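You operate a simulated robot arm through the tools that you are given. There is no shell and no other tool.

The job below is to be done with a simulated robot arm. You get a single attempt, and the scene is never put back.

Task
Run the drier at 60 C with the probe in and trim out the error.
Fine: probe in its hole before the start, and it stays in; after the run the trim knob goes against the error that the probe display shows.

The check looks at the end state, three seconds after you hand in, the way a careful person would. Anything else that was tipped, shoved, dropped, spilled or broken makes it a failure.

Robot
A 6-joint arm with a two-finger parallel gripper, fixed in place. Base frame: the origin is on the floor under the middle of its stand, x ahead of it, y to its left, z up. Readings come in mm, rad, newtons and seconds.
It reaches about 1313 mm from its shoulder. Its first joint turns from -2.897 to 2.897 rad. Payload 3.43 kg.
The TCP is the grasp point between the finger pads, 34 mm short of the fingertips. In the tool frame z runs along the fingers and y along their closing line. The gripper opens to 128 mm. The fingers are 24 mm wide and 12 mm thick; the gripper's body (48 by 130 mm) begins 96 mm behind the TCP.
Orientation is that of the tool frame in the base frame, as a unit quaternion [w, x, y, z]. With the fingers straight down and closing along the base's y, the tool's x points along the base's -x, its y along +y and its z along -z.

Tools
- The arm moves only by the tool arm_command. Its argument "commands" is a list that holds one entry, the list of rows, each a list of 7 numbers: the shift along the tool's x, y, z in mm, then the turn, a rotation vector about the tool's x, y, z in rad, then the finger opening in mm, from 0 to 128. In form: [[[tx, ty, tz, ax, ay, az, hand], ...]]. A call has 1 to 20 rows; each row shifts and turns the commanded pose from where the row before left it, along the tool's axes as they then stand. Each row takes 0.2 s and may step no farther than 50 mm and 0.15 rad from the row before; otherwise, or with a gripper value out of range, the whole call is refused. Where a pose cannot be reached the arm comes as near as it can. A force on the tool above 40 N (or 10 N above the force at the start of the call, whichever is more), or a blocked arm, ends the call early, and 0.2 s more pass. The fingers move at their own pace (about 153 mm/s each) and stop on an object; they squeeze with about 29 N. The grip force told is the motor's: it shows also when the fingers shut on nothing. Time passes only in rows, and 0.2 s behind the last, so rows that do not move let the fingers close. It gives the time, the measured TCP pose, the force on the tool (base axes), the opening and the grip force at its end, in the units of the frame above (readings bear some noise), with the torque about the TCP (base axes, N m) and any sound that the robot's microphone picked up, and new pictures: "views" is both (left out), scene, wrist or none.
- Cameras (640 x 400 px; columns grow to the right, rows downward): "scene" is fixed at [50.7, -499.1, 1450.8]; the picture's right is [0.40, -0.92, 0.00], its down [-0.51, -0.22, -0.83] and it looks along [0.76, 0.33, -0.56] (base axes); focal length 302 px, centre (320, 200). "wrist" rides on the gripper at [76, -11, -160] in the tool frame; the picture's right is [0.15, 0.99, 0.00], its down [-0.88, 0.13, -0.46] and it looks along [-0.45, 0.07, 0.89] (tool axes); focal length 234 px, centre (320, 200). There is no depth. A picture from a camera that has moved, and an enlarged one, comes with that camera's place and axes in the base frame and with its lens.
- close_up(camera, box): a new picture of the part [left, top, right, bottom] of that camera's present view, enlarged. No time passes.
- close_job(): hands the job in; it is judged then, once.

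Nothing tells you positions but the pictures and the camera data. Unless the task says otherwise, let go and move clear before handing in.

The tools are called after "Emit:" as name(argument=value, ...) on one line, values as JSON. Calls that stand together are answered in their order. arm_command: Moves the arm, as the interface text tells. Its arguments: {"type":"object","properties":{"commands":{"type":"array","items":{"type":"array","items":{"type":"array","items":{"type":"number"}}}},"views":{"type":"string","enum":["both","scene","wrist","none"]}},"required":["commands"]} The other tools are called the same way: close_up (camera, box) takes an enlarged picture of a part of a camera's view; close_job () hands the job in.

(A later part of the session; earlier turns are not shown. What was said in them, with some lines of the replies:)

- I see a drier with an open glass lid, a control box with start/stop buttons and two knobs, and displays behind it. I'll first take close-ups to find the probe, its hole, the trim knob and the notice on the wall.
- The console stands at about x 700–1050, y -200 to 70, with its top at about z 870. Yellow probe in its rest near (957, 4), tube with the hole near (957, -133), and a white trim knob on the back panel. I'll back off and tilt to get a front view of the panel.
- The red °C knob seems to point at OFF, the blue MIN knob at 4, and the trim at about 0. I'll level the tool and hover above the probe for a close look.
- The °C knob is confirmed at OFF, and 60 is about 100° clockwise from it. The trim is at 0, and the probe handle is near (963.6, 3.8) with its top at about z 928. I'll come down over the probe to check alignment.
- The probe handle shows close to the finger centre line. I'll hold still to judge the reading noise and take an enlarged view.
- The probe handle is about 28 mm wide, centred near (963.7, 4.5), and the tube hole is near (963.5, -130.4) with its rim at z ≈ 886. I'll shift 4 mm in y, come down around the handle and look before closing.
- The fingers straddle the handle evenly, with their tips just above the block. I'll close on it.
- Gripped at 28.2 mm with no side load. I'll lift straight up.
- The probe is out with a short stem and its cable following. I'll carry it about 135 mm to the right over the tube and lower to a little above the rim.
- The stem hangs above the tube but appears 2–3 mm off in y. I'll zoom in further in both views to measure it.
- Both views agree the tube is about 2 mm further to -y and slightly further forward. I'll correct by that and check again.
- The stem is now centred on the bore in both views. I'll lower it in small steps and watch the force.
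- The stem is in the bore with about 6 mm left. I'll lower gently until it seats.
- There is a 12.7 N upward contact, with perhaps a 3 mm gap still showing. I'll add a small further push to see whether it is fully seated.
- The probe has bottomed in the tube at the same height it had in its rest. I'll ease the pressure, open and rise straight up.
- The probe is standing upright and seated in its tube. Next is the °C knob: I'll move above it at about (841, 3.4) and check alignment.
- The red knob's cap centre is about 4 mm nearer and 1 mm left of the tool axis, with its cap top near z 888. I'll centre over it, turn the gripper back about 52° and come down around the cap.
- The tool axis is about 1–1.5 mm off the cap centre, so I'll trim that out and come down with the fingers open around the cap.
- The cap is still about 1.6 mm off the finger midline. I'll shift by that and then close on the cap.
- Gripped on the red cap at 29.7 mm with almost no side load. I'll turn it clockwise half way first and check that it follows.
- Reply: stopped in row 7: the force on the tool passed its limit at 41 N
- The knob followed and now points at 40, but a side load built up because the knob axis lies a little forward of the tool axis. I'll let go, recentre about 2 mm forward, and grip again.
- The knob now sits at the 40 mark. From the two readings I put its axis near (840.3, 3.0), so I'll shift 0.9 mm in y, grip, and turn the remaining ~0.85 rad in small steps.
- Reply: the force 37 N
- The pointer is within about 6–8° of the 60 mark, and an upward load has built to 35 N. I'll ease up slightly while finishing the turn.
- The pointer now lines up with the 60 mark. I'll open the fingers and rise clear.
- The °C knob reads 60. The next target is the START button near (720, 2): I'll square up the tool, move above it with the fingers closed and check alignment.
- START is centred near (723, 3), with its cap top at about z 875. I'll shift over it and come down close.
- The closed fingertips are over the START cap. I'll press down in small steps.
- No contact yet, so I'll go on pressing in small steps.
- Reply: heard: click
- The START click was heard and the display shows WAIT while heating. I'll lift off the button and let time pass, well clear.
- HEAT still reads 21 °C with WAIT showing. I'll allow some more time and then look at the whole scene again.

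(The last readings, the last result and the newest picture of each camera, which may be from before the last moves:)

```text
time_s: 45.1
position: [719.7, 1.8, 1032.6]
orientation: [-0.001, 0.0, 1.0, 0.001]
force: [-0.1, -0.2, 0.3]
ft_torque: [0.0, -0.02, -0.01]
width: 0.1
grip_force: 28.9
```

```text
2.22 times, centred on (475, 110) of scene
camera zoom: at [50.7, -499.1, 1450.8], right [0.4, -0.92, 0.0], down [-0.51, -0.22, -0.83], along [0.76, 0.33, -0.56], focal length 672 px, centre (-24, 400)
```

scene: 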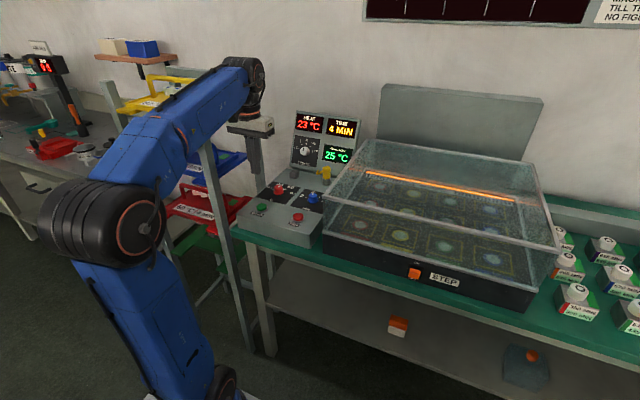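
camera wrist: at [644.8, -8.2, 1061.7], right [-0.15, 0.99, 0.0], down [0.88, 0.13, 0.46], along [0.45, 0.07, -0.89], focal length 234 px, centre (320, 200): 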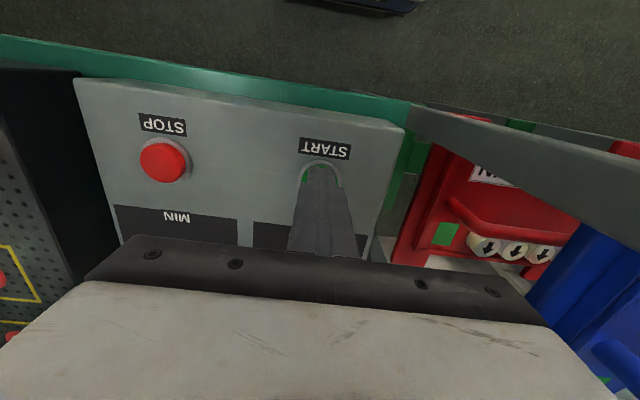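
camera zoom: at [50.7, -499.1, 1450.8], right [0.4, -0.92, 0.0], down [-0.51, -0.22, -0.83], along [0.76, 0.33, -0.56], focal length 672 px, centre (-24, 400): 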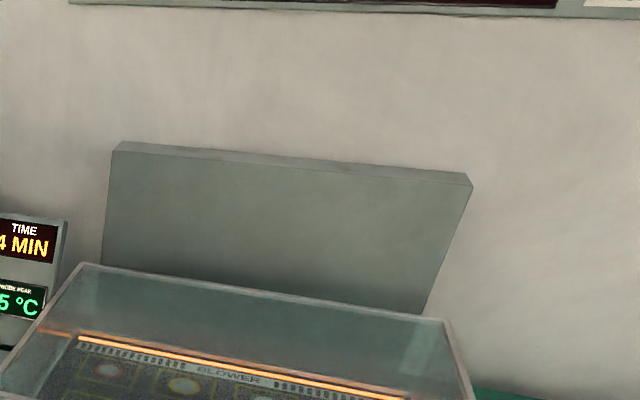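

The lid closed by itself and the heater is on: HEAT 23 °C, TIME 4 MIN, PROBE PEAK 25 °C. I'll keep clear and wait for the run to finish.

Emit:
arm_command(commands=[[[0, 0, 0, 0, 0, 0, 0], [0, 0, 0, 0, 0, 0, 0], [0, 0, 0, 0, 0, 0, 0], [0, 0, 0, 0, 0, 0, 0], [0, 0, 0, 0, 0, 0, 0], [0, 0, 0, 0, 0, 0, 0], [0, 0, 0, 0, 0, 0, 0], [0, 0, 0, 0, 0, 0, 0], [0, 0, 0, 0, 0, 0, 0], [0, 0, 0, 0, 0, 0, 0], [0, 0, 0, 0, 0, 0, 0], [0, 0, 0, 0, 0, 0, 0], [0, 0, 0, 0, 0, 0, 0], [0, 0, 0, 0, 0, 0, 0], [0, 0, 0, 0, 0, 0, 0], [0, 0, 0, 0, 0, 0, 0], [0, 0, 0, 0, 0, 0, 0], [0, 0, 0, 0, 0, 0, 0], [0, 0, 0, 0, 0, 0, 0], [0, 0, 0, 0, 0, 0, 0]]], views="none")

Emit:
close_up(camera="scene", box=[280, 100, 370, 190])

Emit:
arm_command(commands=[[[0, 0, 0, 0, 0, 0, 0], [0, 0, 0, 0, 0, 0, 0], [0, 0, 0, 0, 0, 0, 0], [0, 0, 0, 0, 0, 0, 0], [0, 0, 0, 0, 0, 0, 0], [0, 0, 0, 0, 0, 0, 0], [0, 0, 0, 0, 0, 0, 0], [0, 0, 0, 0, 0, 0, 0], [0, 0, 0, 0, 0, 0, 0], [0, 0, 0, 0, 0, 0, 0], [0, 0, 0, 0, 0, 0, 0], [0, 0, 0, 0, 0, 0, 0], [0, 0, 0, 0, 0, 0, 0], [0, 0, 0, 0, 0, 0, 0], [0, 0, 0, 0, 0, 0, 0], [0, 0, 0, 0, 0, 0, 0], [0, 0, 0, 0, 0, 0, 0], [0, 0, 0, 0, 0, 0, 0], [0, 0, 0, 0, 0, 0, 0], [0, 0, 0, 0, 0, 0, 0]]], views="none")

Emit:
close_up(camera="scene", box=[280, 100, 370, 190])

```text
time_s: 49.3
position: [721.9, 1.0, 1032.4]
orientation: [-0.001, -0.001, 1.0, 0.0]
force: [-0.2, -0.4, 0.7]
ft_torque: [-0.05, 0.02, 0.01]
width: 0.0
grip_force: 29.4
```

```text
4.44 times, centred on (325, 145) of scene
camera zoom: at [50.7, -499.1, 1450.8], right [0.4, -0.92, 0.0], down [-0.51, -0.22, -0.83], along [0.76, 0.33, -0.56], focal length 1344 px, centre (298, 444)
```

zoom: 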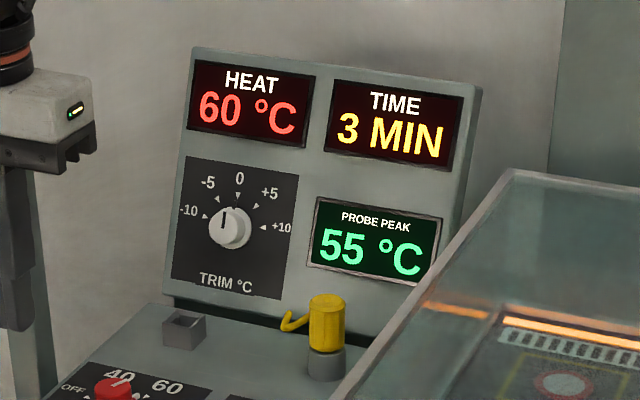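

```text
time_s: 53.5
position: [720.9, 0.3, 1033.8]
orientation: [-0.001, -0.001, 1.0, 0.0]
force: [0.4, 0.2, 0.6]
ft_torque: [-0.01, -0.03, 0.02]
width: 0.1
grip_force: 28.5
```

```text
4.44 times, centred on (325, 145) of scene
camera zoom: at [50.7, -499.1, 1450.8], right [0.4, -0.92, 0.0], down [-0.51, -0.22, -0.83], along [0.76, 0.33, -0.56], focal length 1344 px, centre (298, 444)
```

zoom: 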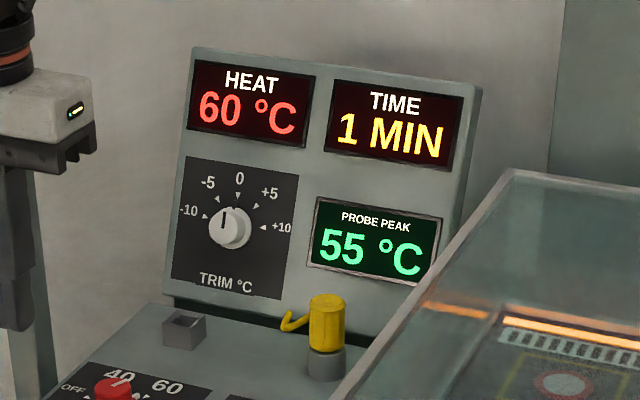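

HEAT is at 60 °C and the probe peak is holding at 55 °C, so the error is -5 and the trim should go to +5. I'll wait until the run ends and re-read the display.

Emit:
arm_command(commands=[[[0, 0, 0, 0, 0, 0, 0], [0, 0, 0, 0, 0, 0, 0], [0, 0, 0, 0, 0, 0, 0], [0, 0, 0, 0, 0, 0, 0], [0, 0, 0, 0, 0, 0, 0], [0, 0, 0, 0, 0, 0, 0], [0, 0, 0, 0, 0, 0, 0], [0, 0, 0, 0, 0, 0, 0], [0, 0, 0, 0, 0, 0, 0], [0, 0, 0, 0, 0, 0, 0], [0, 0, 0, 0, 0, 0, 0], [0, 0, 0, 0, 0, 0, 0], [0, 0, 0, 0, 0, 0, 0], [0, 0, 0, 0, 0, 0, 0], [0, 0, 0, 0, 0, 0, 0], [0, 0, 0, 0, 0, 0, 0], [0, 0, 0, 0, 0, 0, 0], [0, 0, 0, 0, 0, 0, 0], [0, 0, 0, 0, 0, 0, 0], [0, 0, 0, 0, 0, 0, 0]]], views="scene")

Emit:
close_up(camera="scene", box=[280, 100, 370, 190])

Emit:
arm_command(commands=[[[0, 0, 0, 0, 0, 0, 0], [0, 0, 0, 0, 0, 0, 0], [0, 0, 0, 0, 0, 0, 0], [0, 0, 0, 0, 0, 0, 0], [0, 0, 0, 0, 0, 0, 0], [0, 0, 0, 0, 0, 0, 0], [0, 0, 0, 0, 0, 0, 0], [0, 0, 0, 0, 0, 0, 0], [0, 0, 0, 0, 0, 0, 0], [0, 0, 0, 0, 0, 0, 0], [0, 0, 0, 0, 0, 0, 0], [0, 0, 0, 0, 0, 0, 0], [0, 0, 0, 0, 0, 0, 0], [0, 0, 0, 0, 0, 0, 0], [0, 0, 0, 0, 0, 0, 0], [0, 0, 0, 0, 0, 0, 0], [0, 0, 0, 0, 0, 0, 0], [0, 0, 0, 0, 0, 0, 0], [0, 0, 0, 0, 0, 0, 0], [0, 0, 0, 0, 0, 0, 0]]], views="scene")

Emit:
close_up(camera="scene", box=[280, 100, 370, 190])

```text
time_s: 57.7
position: [722.3, 1.4, 1033.5]
orientation: [-0.001, -0.001, 1.0, 0.0]
force: [-0.1, 1.4, 0.2]
ft_torque: [0.05, -0.01, -0.01]
width: 0.0
grip_force: 29.1
```

scene: 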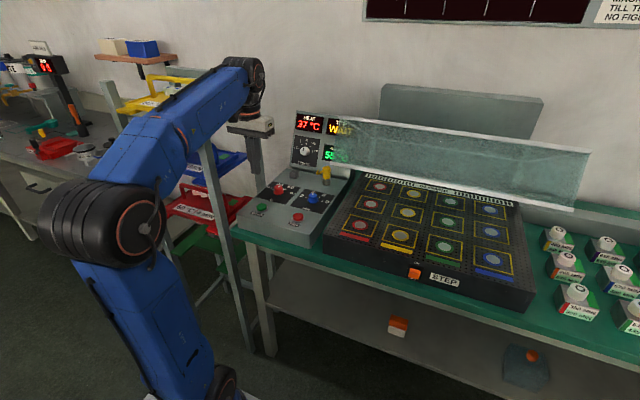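

```text
4.44 times, centred on (325, 145) of scene
camera zoom: at [50.7, -499.1, 1450.8], right [0.4, -0.92, 0.0], down [-0.51, -0.22, -0.83], along [0.76, 0.33, -0.56], focal length 1344 px, centre (298, 444)
```

zoom: 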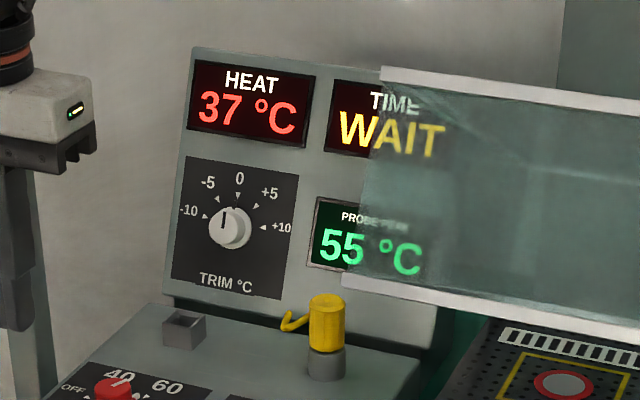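

```text
time_s: 61.9
position: [720.7, 2.2, 1032.4]
orientation: [-0.001, -0.001, 1.0, 0.001]
force: [0.5, -0.6, 0.3]
ft_torque: [0.02, 0.03, 0.03]
width: 0.0
grip_force: 28.9
```

scene: 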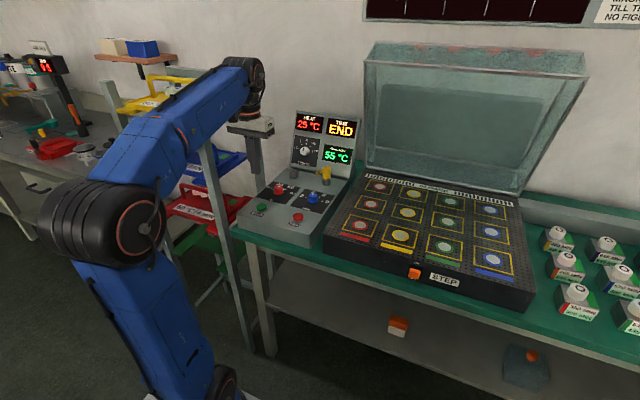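

```text
4.44 times, centred on (325, 145) of scene
camera zoom: at [50.7, -499.1, 1450.8], right [0.4, -0.92, 0.0], down [-0.51, -0.22, -0.83], along [0.76, 0.33, -0.56], focal length 1344 px, centre (298, 444)
```

zoom: 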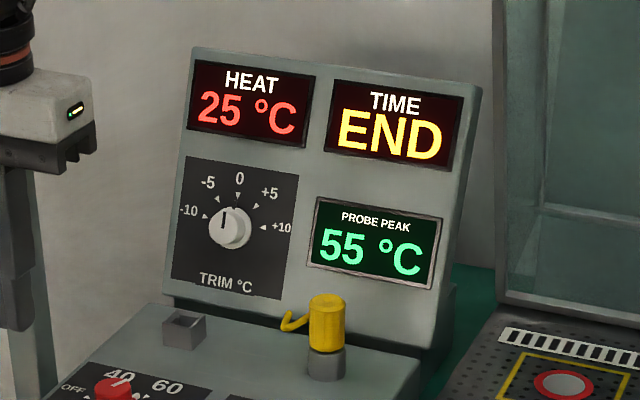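

The run has ended: PROBE PEAK 55 °C against 60, so the trim goes to +5. I'll move forward and tilt the tool to face the leaning panel, and measure the trim knob from there.

Emit:
arm_command(commands=[[[-40, 0.5, 0, 0, 0, 0, 30], [-40, 0.5, 0, 0, 0, 0, 60], [-40, 0.5, 0, 0, 0, 0, 70], [-40, 0.5, 0, 0, 0, 0, 70], [0, 0, 0, 0, -0.15, 0, 70], [0, 0, 0, 0, -0.15, 0, 70], [0, 0, 0, 0, -0.15, 0, 70], [0, 0, 0, 0, -0.15, 0, 70], [0, 0, 0, 0, -0.15, 0, 70], [0, 0, 0, 0, -0.15, 0, 70], [0, 0, 0, 0, -0.15, 0, 70], [0, 0, 0, 0, -0.15, 0, 70], [0, 0, 0, 0, 0, 0, 70], [0, 0, 0, 0, 0, 0, 70]]], views="both")

Emit:
close_up(camera="wrist", box=[220, 60, 420, 215])

Emit:
close_up(camera="scene", box=[250, 80, 370, 200])

```text
time_s: 64.9
position: [880.3, 3.4, 1032.1]
orientation: [0.563, 0.0, 0.826, 0.001]
force: [0.2, -0.2, -1.1]
ft_torque: [-0.01, -0.02, -0.04]
width: 70.0
grip_force: 0.1
camera wrist: at [705.1, -6.2, 1018.1], right [-0.05, 0.99, -0.13], down [-0.1, 0.13, 0.99], along [0.99, 0.07, 0.1], focal length 234 px, centre (320, 200)
```

scene: 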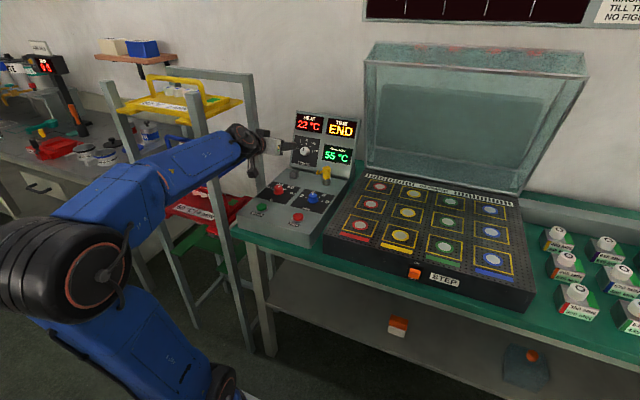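
wrist: 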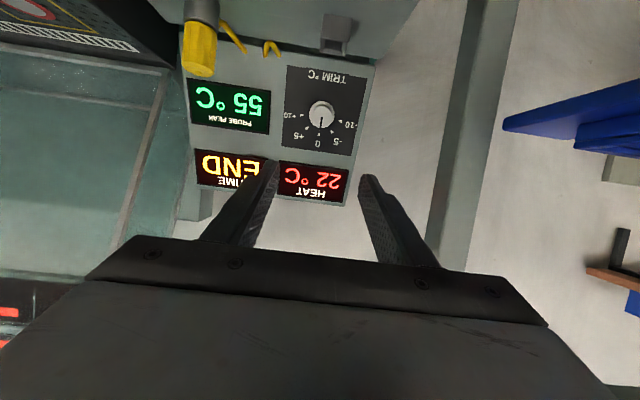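

```text
2.58 times, centred on (320, 138) of wrist
camera zoom: at [705.1, -6.2, 1018.1], right [-0.05, 0.99, -0.13], down [-0.1, 0.13, 0.99], along [0.99, 0.07, 0.1], focal length 604 px, centre (320, 361)
```

zoom: 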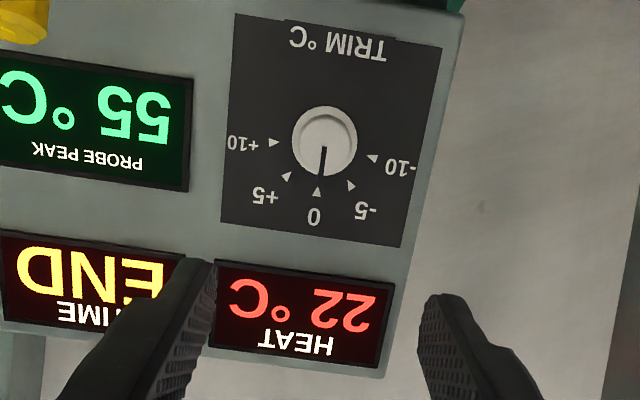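

```text
3.33 times, centred on (310, 140) of scene
camera zoom: at [50.7, -499.1, 1450.8], right [0.4, -0.92, 0.0], down [-0.51, -0.22, -0.83], along [0.76, 0.33, -0.56], focal length 1008 px, centre (353, 400)
```

zoom: 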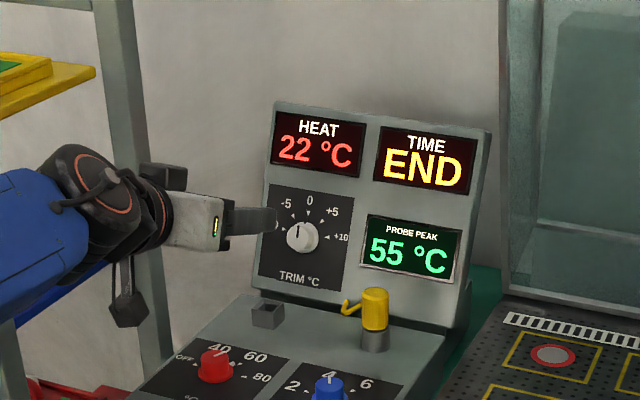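

The trim scale's ±5 marks sit about 40° either side of 0, and +5 is clockwise seen from the front. I'll enlarge the knob for precise measurement.

Emit:
close_up(camera="wrist", box=[280, 60, 370, 160])

Emit:
close_up(camera="scene", box=[285, 130, 330, 175])

```text
4.00 times, centred on (325, 110) of wrist
camera zoom: at [705.1, -6.2, 1018.1], right [-0.05, 0.99, -0.13], down [-0.1, 0.13, 0.99], along [0.99, 0.07, 0.1], focal length 937 px, centre (300, 560)
```

zoom: 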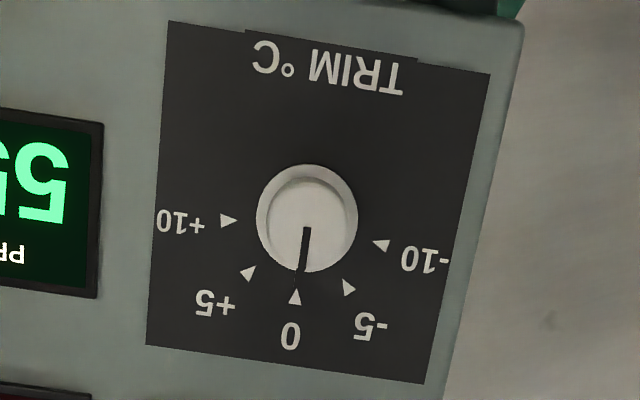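

```text
8.89 times, centred on (308, 152) of scene
camera zoom: at [50.7, -499.1, 1450.8], right [0.4, -0.92, 0.0], down [-0.51, -0.22, -0.83], along [0.76, 0.33, -0.56], focal length 2687 px, centre (431, 622)
```

zoom: 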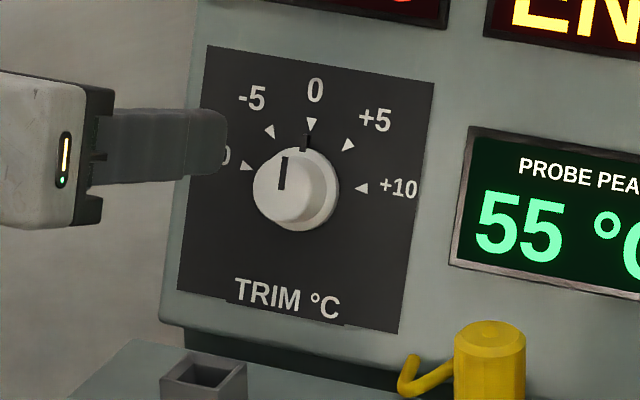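

The panel leans about 22° and the knob axis meets it near (1063, 3.6, 927), with the cap standing about 21 mm proud. I'll line up on the knob axis at a stand-off of 60 mm.

Emit:
arm_command(commands=[[[10, -0.4, 34.7, 0, 0.012, 0, 70], [10, -0.4, 34.7, 0, 0, 0, 70], [10, -0.4, 34.7, 0, 0, 0, 60], [0, 0, 0, 0, 0, 0, 60], [0, 0, 0, 0, 0, 0, 60]]], views="both")

Emit:
close_up(camera="wrist", box=[240, 100, 400, 230])

Emit:
close_up(camera="scene", box=[240, 100, 350, 210])

```text
time_s: 66.1
position: [968.0, 2.1, 964.1]
orientation: [0.558, 0.0, 0.83, 0.001]
force: [0.1, -0.3, 0.0]
ft_torque: [0.0, 0.01, 0.0]
width: 60.0
grip_force: 0.1
camera wrist: at [792.1, -7.3, 952.4], right [-0.06, 0.99, -0.13], down [-0.09, 0.13, 0.99], along [0.99, 0.07, 0.08], focal length 234 px, centre (320, 200)
```

scene: 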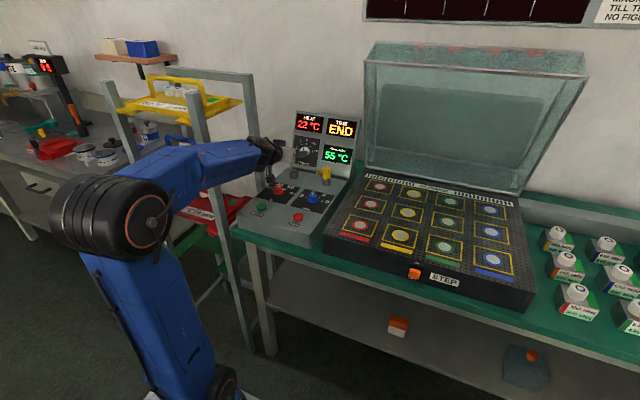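
wrist: 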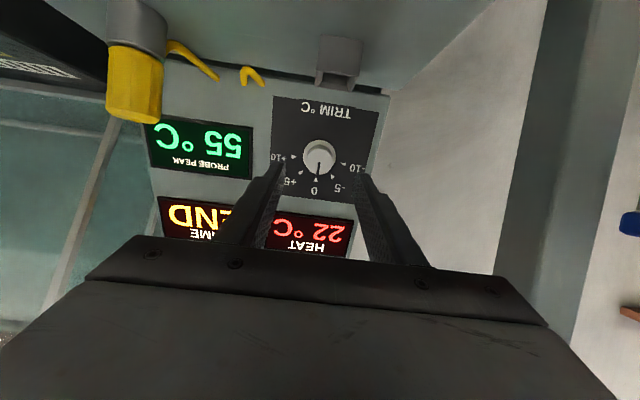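

```text
3.08 times, centred on (320, 165) of wrist
camera zoom: at [792.1, -7.3, 952.4], right [-0.06, 0.99, -0.13], down [-0.09, 0.13, 0.99], along [0.99, 0.07, 0.08], focal length 720 px, centre (320, 308)
```

zoom: 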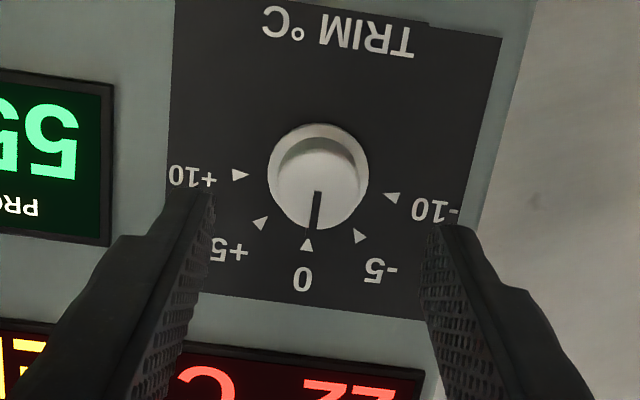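

```text
3.64 times, centred on (295, 155) of scene
camera zoom: at [50.7, -499.1, 1450.8], right [0.4, -0.92, 0.0], down [-0.51, -0.22, -0.83], along [0.76, 0.33, -0.56], focal length 1099 px, centre (411, 364)
```

zoom: 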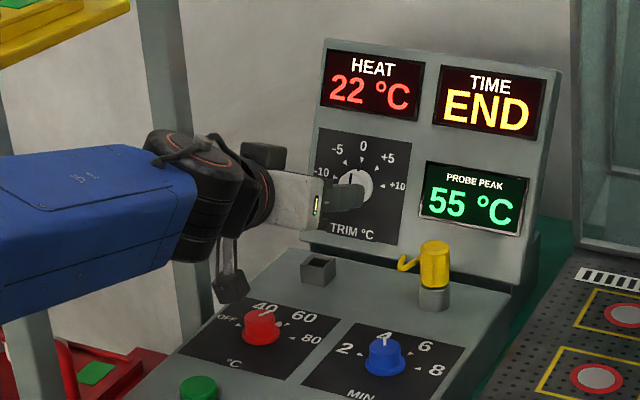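

The knob axis is on the tool axis within a millimetre. Allowing for the 1.5 mm bias found on the red knob, I'll adjust slightly and move in around the cap.

Emit:
arm_command(commands=[[[-1.5, -0.5, 20, 0, 0, 0, 60], [0, 0, 20, 0, 0, 0, 60], [0, 0, 10, 0, 0, 0, 60], [0, 0, 0, 0, 0, 0, 60], [0, 0, 0, 0, 0, 0, 60]]], views="both")

Emit:
close_up(camera="wrist", box=[240, 100, 400, 230])

Emit:
close_up(camera="scene", box=[250, 120, 330, 210])

```text
time_s: 67.3
position: [1013.6, 3.2, 945.8]
orientation: [0.558, 0.0, 0.83, 0.001]
force: [1.1, 0.4, -0.1]
ft_torque: [-0.03, -0.02, -0.02]
width: 60.1
grip_force: 0.2
camera wrist: at [837.2, -7.6, 934.6], right [-0.06, 0.99, -0.13], down [-0.09, 0.13, 0.99], along [0.99, 0.07, 0.08], focal length 234 px, centre (320, 200)
```

scene: 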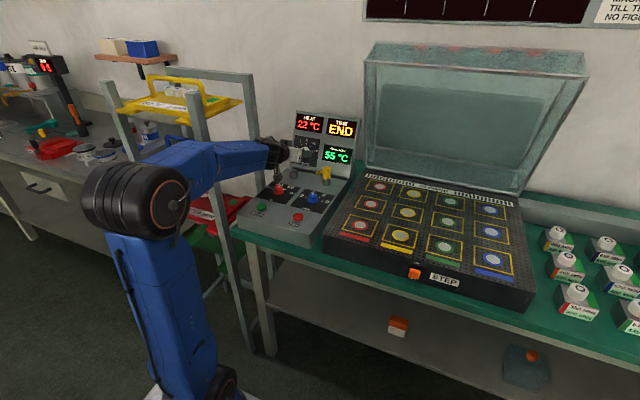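
wrist: 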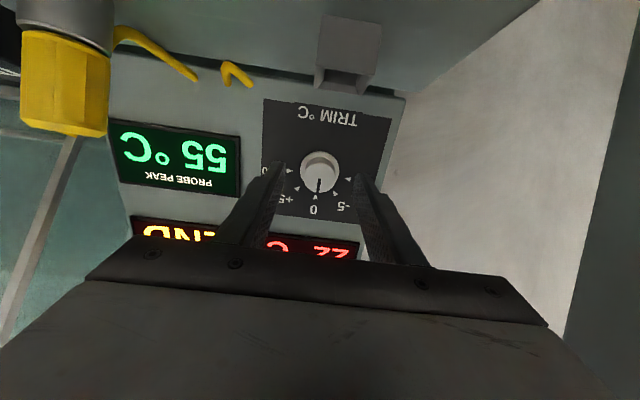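

```text
3.08 times, centred on (320, 165) of wrist
camera zoom: at [837.2, -7.6, 934.6], right [-0.06, 0.99, -0.13], down [-0.09, 0.13, 0.99], along [0.99, 0.07, 0.08], focal length 720 px, centre (320, 308)
```

zoom: 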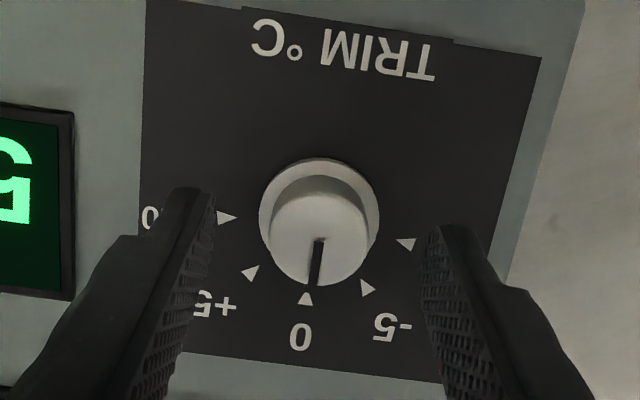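

```text
4.44 times, centred on (290, 165) of scene
camera zoom: at [50.7, -499.1, 1450.8], right [0.4, -0.92, 0.0], down [-0.51, -0.22, -0.83], along [0.76, 0.33, -0.56], focal length 1344 px, centre (453, 356)
```

zoom: 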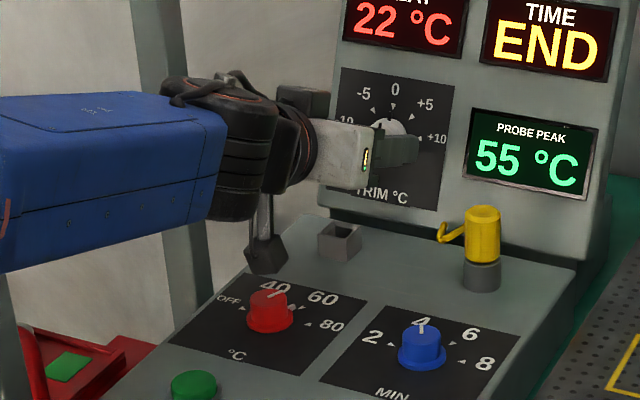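

The cap is centred between the fingers. I'll advance the last 9 mm and close on it.

Emit:
arm_command(commands=[[[0, 0.5, 5, 0, 0, 0, 60], [0, 0, 4, 0, 0, 0, 60], [0, 0, 0, 0, 0, 0, 60], [0, 0, 0, 0, 0, 0, 60]]], views="wrist")

Emit:
close_up(camera="wrist", box=[240, 100, 400, 230])

Emit:
close_up(camera="scene", box=[280, 130, 330, 180])

```text
time_s: 68.3
position: [1021.5, 3.4, 944.4]
orientation: [0.558, 0.0, 0.83, 0.001]
force: [0.1, 0.4, 0.0]
ft_torque: [0.02, 0.0, 0.0]
width: 59.9
grip_force: 0.1
camera wrist: at [845.8, -7.5, 931.8], right [-0.06, 0.99, -0.13], down [-0.09, 0.13, 0.99], along [0.99, 0.07, 0.08], focal length 234 px, centre (320, 200)
```

wrist: 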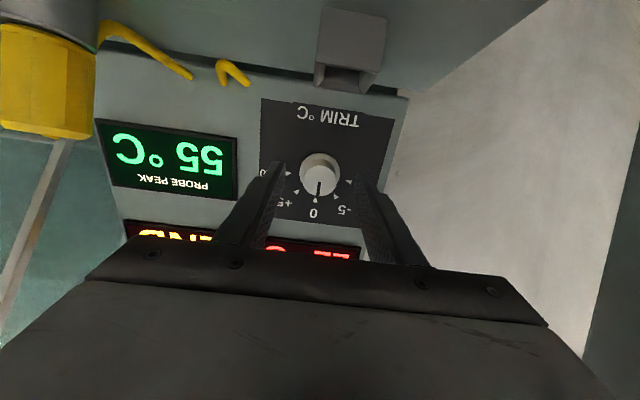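

```text
3.08 times, centred on (320, 165) of wrist
camera zoom: at [845.8, -7.5, 931.8], right [-0.06, 0.99, -0.13], down [-0.09, 0.13, 0.99], along [0.99, 0.07, 0.08], focal length 720 px, centre (320, 308)
```

zoom: 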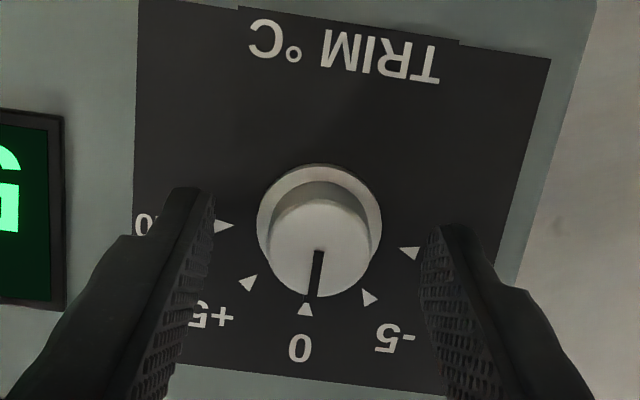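

```text
8.00 times, centred on (305, 155) of scene
camera zoom: at [50.7, -499.1, 1450.8], right [0.4, -0.92, 0.0], down [-0.51, -0.22, -0.83], along [0.76, 0.33, -0.56], focal length 2418 px, centre (440, 560)
```

zoom: 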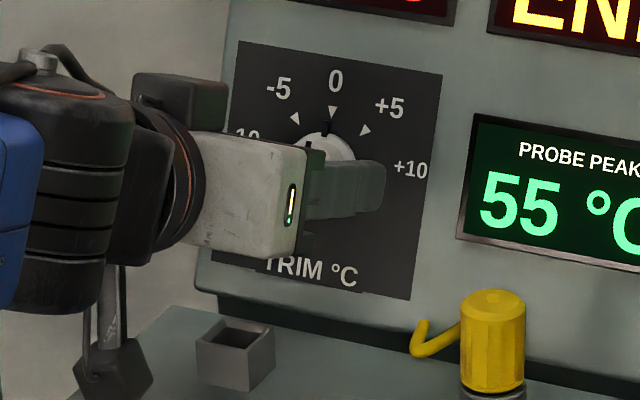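

The standoff matches what worked on the red knob. I'll close the fingers on the trim cap.

Emit:
arm_command(commands=[[[0, 0, 0, 0, 0, 0, 44], [0, 0, 0, 0, 0, 0, 36], [0, 0, 0, 0, 0, 0, 20], [0, 0, 0, 0, 0, 0, 20]]], views="wrist")

Emit:
close_up(camera="wrist", box=[240, 100, 400, 230])

```text
time_s: 69.3
position: [1021.2, 3.2, 942.8]
orientation: [0.559, 0.0, 0.829, 0.001]
force: [0.1, -0.4, 0.9]
ft_torque: [-0.11, 0.0, -0.14]
width: 29.7
grip_force: 44.9
camera wrist: at [845.8, -7.5, 931.8], right [-0.06, 0.99, -0.13], down [-0.09, 0.13, 0.99], along [0.99, 0.07, 0.08], focal length 234 px, centre (320, 200)
```

wrist: 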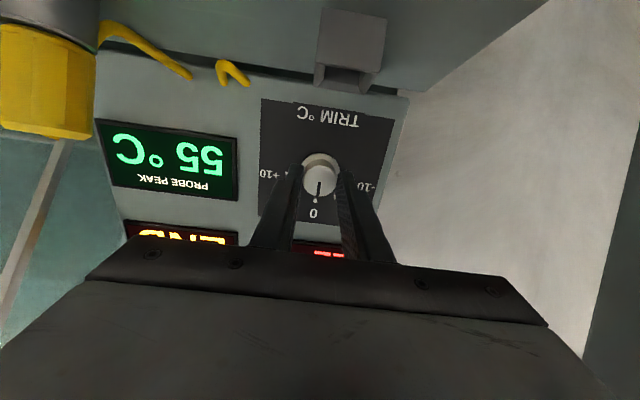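

```text
3.08 times, centred on (320, 165) of wrist
camera zoom: at [845.8, -7.5, 931.8], right [-0.06, 0.99, -0.13], down [-0.09, 0.13, 0.99], along [0.99, 0.07, 0.08], focal length 720 px, centre (320, 308)
```

zoom: 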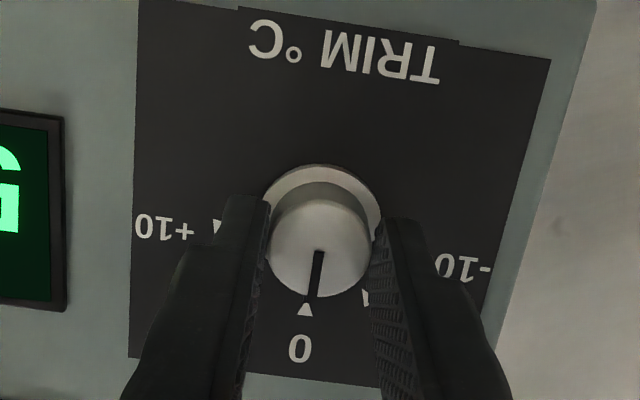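

Gripped at 29.7 mm with no load. I'll start turning clockwise toward +5 in small steps.

Emit:
arm_command(commands=[[[0, 0, 0, 0, 0, 0.08, 20], [0, 0, 0, 0, 0, 0.08, 20], [0, 0, 0, 0, 0, 0.08, 20]]], views="wrist")

Emit:
close_up(camera="wrist", box=[240, 100, 400, 230])

```text
time_s: 70.1
position: [1022.0, 3.6, 942.3]
orientation: [0.554, 0.101, 0.824, 0.067]
force: [-3.5, -8.1, -9.4]
ft_torque: [0.0, 0.28, -0.06]
width: 29.7
grip_force: 44.8
camera wrist: at [845.6, 11.5, 931.7], right [0.04, 1.0, 0.09], down [-0.09, -0.09, 0.99], along [1.0, -0.04, 0.08], focal length 234 px, centre (320, 200)
```

wrist: 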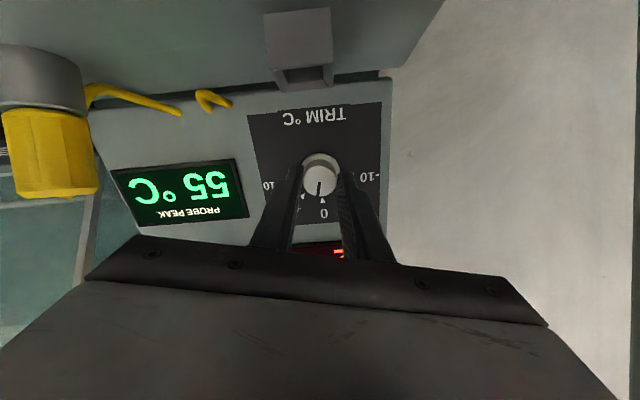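

```text
3.08 times, centred on (320, 165) of wrist
camera zoom: at [845.6, 11.5, 931.7], right [0.04, 1.0, 0.09], down [-0.09, -0.09, 0.99], along [1.0, -0.04, 0.08], focal length 720 px, centre (320, 308)
```

zoom: 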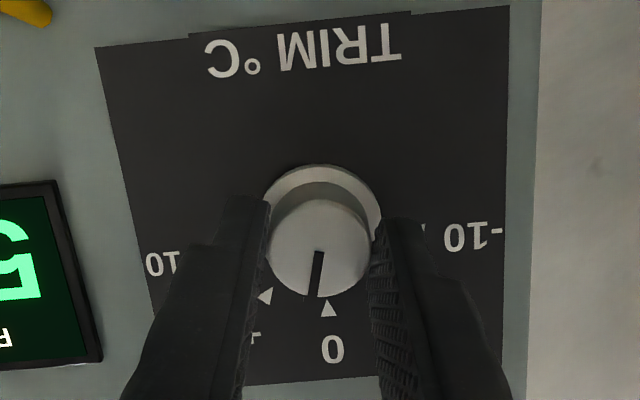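

It follows well, with the force still small. I'll continue, adding a small sideways compensation that relieves the load.

Emit:
arm_command(commands=[[[0.4, -0.4, 0, 0, 0, 0.08, 20], [0.12, -0.12, 0, 0, 0, 0.08, 20], [0.12, -0.12, 0, 0, 0, 0.08, 20]]], views="wrist")

Emit:
close_up(camera="wrist", box=[240, 100, 400, 230])

```text
time_s: 70.9
position: [1020.9, 3.0, 944.1]
orientation: [0.541, 0.197, 0.806, 0.134]
force: [-0.8, -3.1, -12.5]
ft_torque: [-0.11, 0.39, -0.26]
width: 29.6
grip_force: 45.1
camera wrist: at [847.1, 29.4, 935.4], right [0.12, 0.94, 0.3], down [-0.1, -0.29, 0.95], along [0.99, -0.15, 0.06], focal length 234 px, centre (320, 200)
```

wrist: 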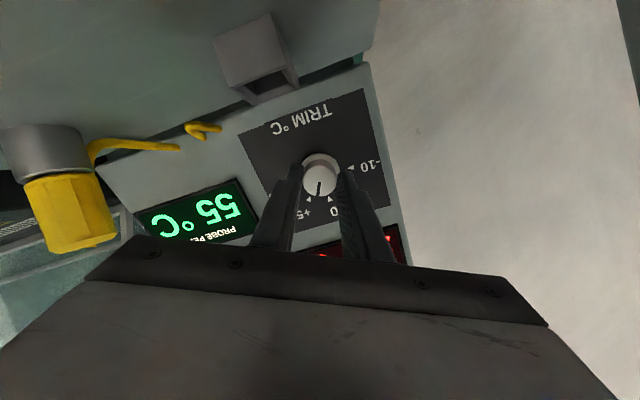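

```text
3.08 times, centred on (320, 165) of wrist
camera zoom: at [847.1, 29.4, 935.4], right [0.12, 0.94, 0.3], down [-0.1, -0.29, 0.95], along [0.99, -0.15, 0.06], focal length 720 px, centre (320, 308)
```

zoom: 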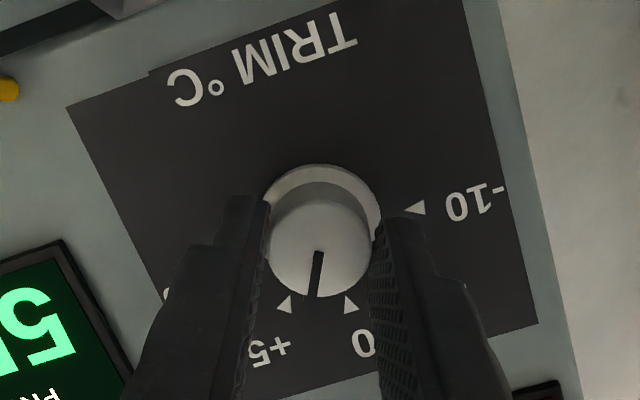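

About 28° done. The +5 mark is next to the pointer, so I'll continue with the remaining ~13–15° and compare.

Emit:
arm_command(commands=[[[0.5, -0.1, 0, 0, 0, 0.08, 20], [0.15, -0.1, 0, 0, 0, 0.08, 20], [0.1, -0.1, 0, 0, 0, 0.06, 20], [0, 0, 0, 0, 0, 0, 20]]], views="wrist")

Emit:
close_up(camera="wrist", box=[240, 100, 400, 230])

Emit:
close_up(camera="scene", box=[280, 130, 330, 180])

```text
time_s: 71.9
position: [1021.7, 4.5, 943.1]
orientation: [0.524, 0.285, 0.779, 0.193]
force: [10.9, 7.7, -4.6]
ft_torque: [0.09, 0.21, 0.23]
width: 29.7
grip_force: 45.1
camera wrist: at [849.8, 44.5, 941.9], right [0.2, 0.85, 0.49], down [-0.14, -0.47, 0.87], along [0.97, -0.24, 0.02], focal length 234 px, centre (320, 200)
```

wrist: 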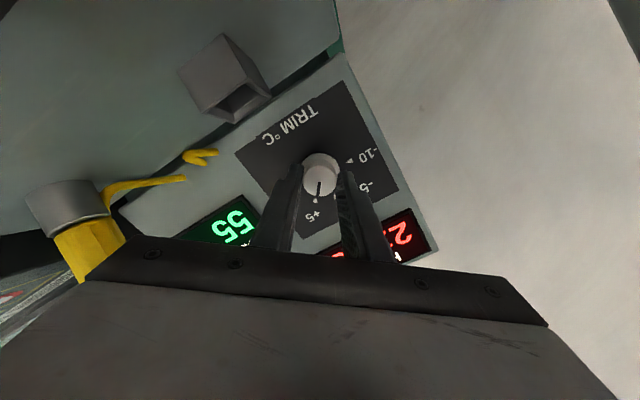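

```text
3.08 times, centred on (320, 165) of wrist
camera zoom: at [849.8, 44.5, 941.9], right [0.2, 0.85, 0.49], down [-0.14, -0.47, 0.87], along [0.97, -0.24, 0.02], focal length 720 px, centre (320, 308)
```

zoom: 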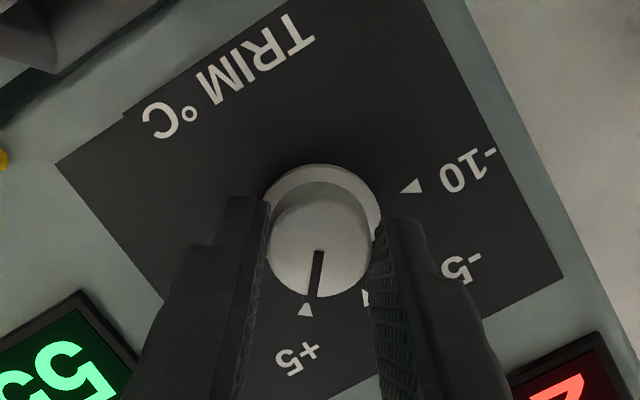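

```text
8.00 times, centred on (305, 155) of scene
camera zoom: at [50.7, -499.1, 1450.8], right [0.4, -0.92, 0.0], down [-0.51, -0.22, -0.83], along [0.76, 0.33, -0.56], focal length 2418 px, centre (440, 560)
```

zoom: 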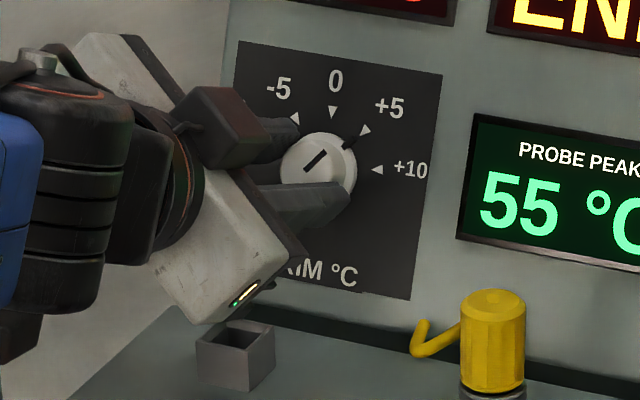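

The pointer sits exactly at +5 in both views. I'll open the fingers gently and back straight off along the knob axis.

Emit:
arm_command(commands=[[[0, 0, 0, 0, 0, 0, 33], [0, 0, 0, 0, 0, 0, 45], [0, 0, 0, 0, 0, 0, 50], [0, 0, -10, 0, 0, 0, 50], [0, 0, -25, 0, 0, 0, 50], [0, 0, -30, 0, 0, 0, 50], [0, 0, 0, 0, 0, 0, 50]]], views="wrist")

Emit:
close_up(camera="wrist", box=[240, 100, 400, 230])

Emit:
close_up(camera="scene", box=[270, 120, 350, 200])

```text
time_s: 73.5
position: [959.3, 3.5, 964.7]
orientation: [0.525, 0.284, 0.779, 0.192]
force: [0.6, 0.5, 0.1]
ft_torque: [0.03, -0.01, 0.0]
width: 49.9
grip_force: 0.1
camera wrist: at [787.9, 45.1, 964.5], right [0.2, 0.85, 0.49], down [-0.14, -0.47, 0.87], along [0.97, -0.24, 0.02], focal length 234 px, centre (320, 200)
```

wrist: 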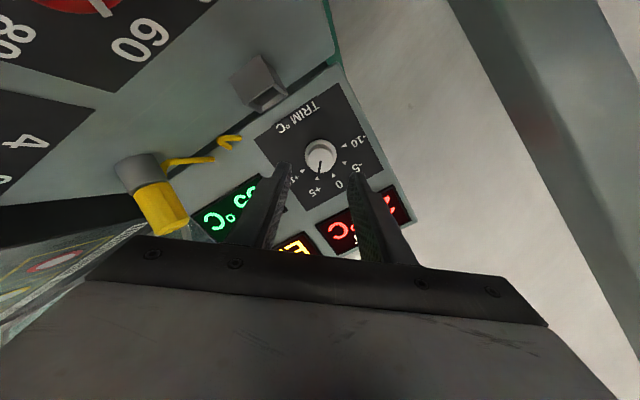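

```text
3.08 times, centred on (320, 165) of wrist
camera zoom: at [787.9, 45.1, 964.5], right [0.2, 0.85, 0.49], down [-0.14, -0.47, 0.87], along [0.97, -0.24, 0.02], focal length 720 px, centre (320, 308)
```

zoom: 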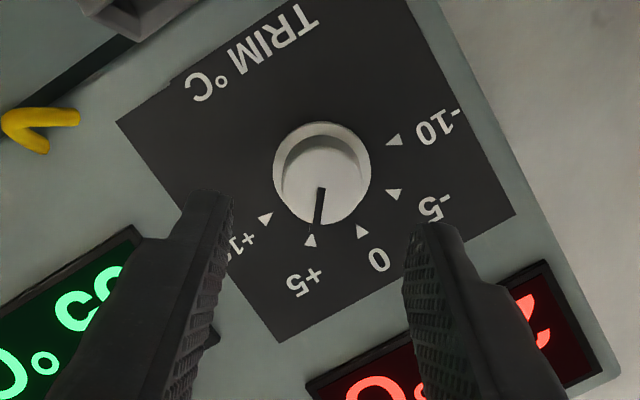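

```text
5.00 times, centred on (310, 160) of scene
camera zoom: at [50.7, -499.1, 1450.8], right [0.4, -0.92, 0.0], down [-0.51, -0.22, -0.83], along [0.76, 0.33, -0.56], focal length 1512 px, centre (370, 400)
```

zoom: 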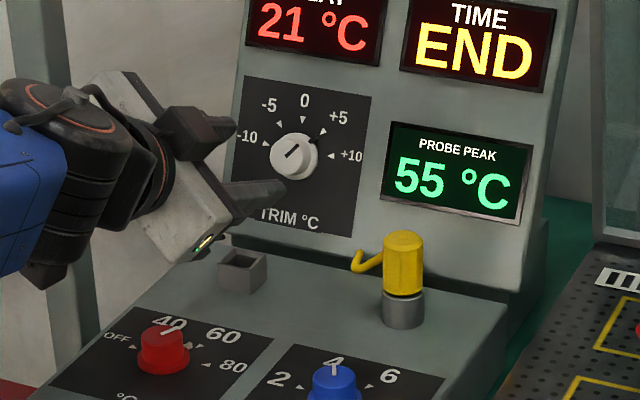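

The trim reads +5, the probe is still in its tube and the knobs read 60 °C and 4 MIN. I'll back away and level the tool well clear, then check everything once more.

Emit:
arm_command(commands=[[[0, 0, -40, 0, 0, 0, 50], [0, 0, -40, 0, 0, 0, 50], [0, 0, -40, 0, 0, 0, 50], [0, 0, 0, 0, 0, -0.14, 50], [0, 0, 0, 0, 0, -0.14, 50], [0, 0, 0, 0, 0, -0.14, 50], [0, 0, 0, 0, 0, -0.14, 50], [0, 0, 0, 0, 0, -0.14, 50], [0, 0, -40, 0, 0.15, 0, 50], [0, 0, -40, 0, 0.15, 0, 50], [0, 0, -40, 0, 0.15, 0, 50], [0, 0, -30, 0, 0.15, 0, 50], [0, 0, 0, 0, 0.15, 0, 50], [0, 0, 0, 0, 0.15, 0, 50], [0, 0, 0, 0, 0.15, 0, 50], [0, 0, 0, 0, 0.13, 0, 50], [0, 0, 0, 0, 0, 0, 50]]], views="both")

Emit:
close_up(camera="scene", box=[230, 100, 370, 250])

Emit:
close_up(camera="scene", box=[285, 120, 345, 180])

Emit:
close_up(camera="scene", box=[250, 160, 340, 230])

```text
time_s: 77.1
position: [727.4, 1.2, 1095.5]
orientation: [0.001, -0.001, 1.0, 0.001]
force: [0.5, 0.2, 0.1]
ft_torque: [0.01, 0.02, 0.02]
width: 50.0
grip_force: 0.0
camera wrist: at [651.5, -8.3, 1253.6], right [-0.15, 0.99, 0.0], down [0.88, 0.13, 0.46], along [0.45, 0.07, -0.89], focal length 234 px, centre (320, 200)
```

scene: 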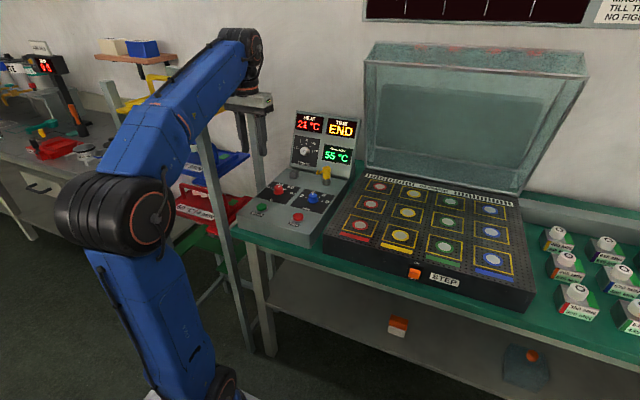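
wrist: 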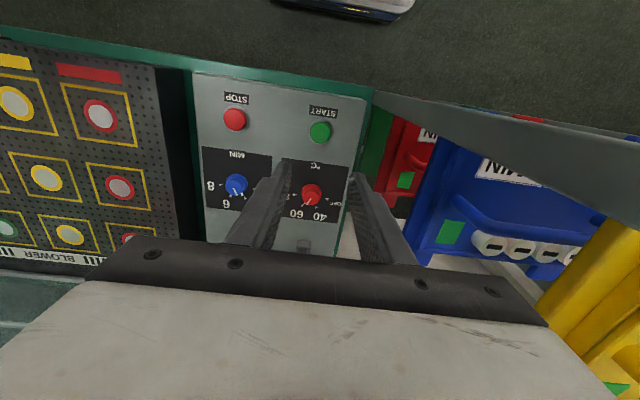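

```text
2.67 times, centred on (300, 175) of scene
camera zoom: at [50.7, -499.1, 1450.8], right [0.4, -0.92, 0.0], down [-0.51, -0.22, -0.83], along [0.76, 0.33, -0.56], focal length 806 px, centre (373, 267)
```

zoom: 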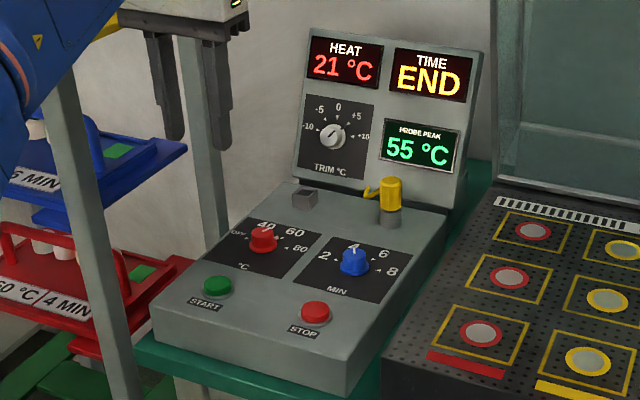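

```text
6.67 times, centred on (315, 150) of scene
camera zoom: at [50.7, -499.1, 1450.8], right [0.4, -0.92, 0.0], down [-0.51, -0.22, -0.83], along [0.76, 0.33, -0.56], focal length 2015 px, centre (353, 533)
```

zoom: 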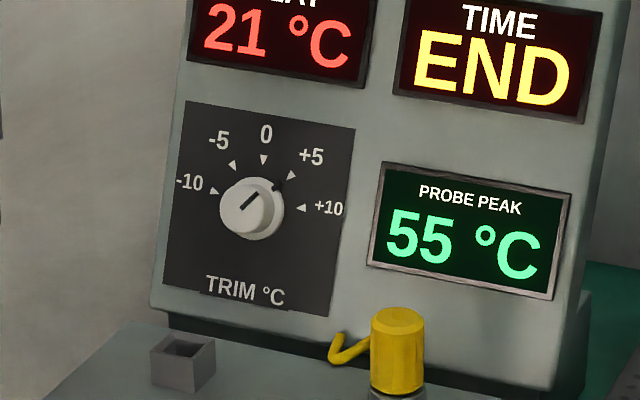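

```text
5.71 times, centred on (295, 195) of scene
camera zoom: at [50.7, -499.1, 1450.8], right [0.4, -0.92, 0.0], down [-0.51, -0.22, -0.83], along [0.76, 0.33, -0.56], focal length 1728 px, centre (463, 229)
```

zoom: 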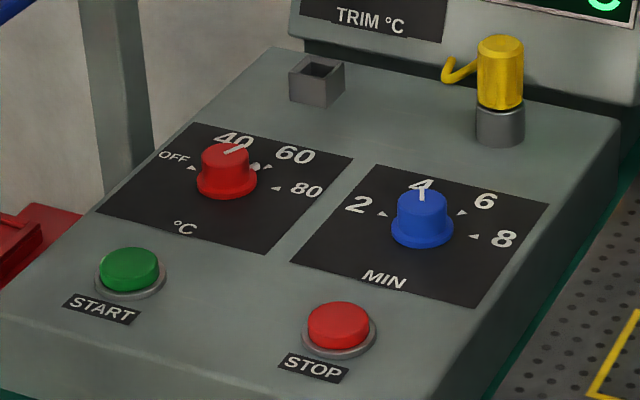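

The run is finished (END) with a probe peak of 55 °C against 60 °C. The probe is seated in its tube, the temperature knob is on 60 and the trim is at +5. The arm is clear and nothing else has moved, so I'm handing in.

Emit:
close_job()

```text
The job is handed in.
```

The drier ran at 60 °C with the probe in, and the trim is now set to +5 to cancel the error. The job is handed in, but I haven't seen a verdict.

- **Probe:** I moved it from its rest into the tube before pressing START, and it stayed upright there for the whole run. It bottoms out with a gap of about 2–3 mm under the handle.
- **Run:** I turned the temperature knob from OFF to 60 and left the timer at 4 MIN. The lid closed and opened by itself, and the display shows END.
- **Trim:** HEAT read 60 °C while PROBE PEAK held at 55 °C, an error of -5. I turned the trim from 0 to +5 after the run ended, and its pointer is on the +5 mark.

While I was turning the temperature knob, a side load passed the force limit and stopped the arm once. I let go, recentred and finished the turn; the knob points at 60.

The gripper is open and clear of the console, and nothing else in the scene looks disturbed.
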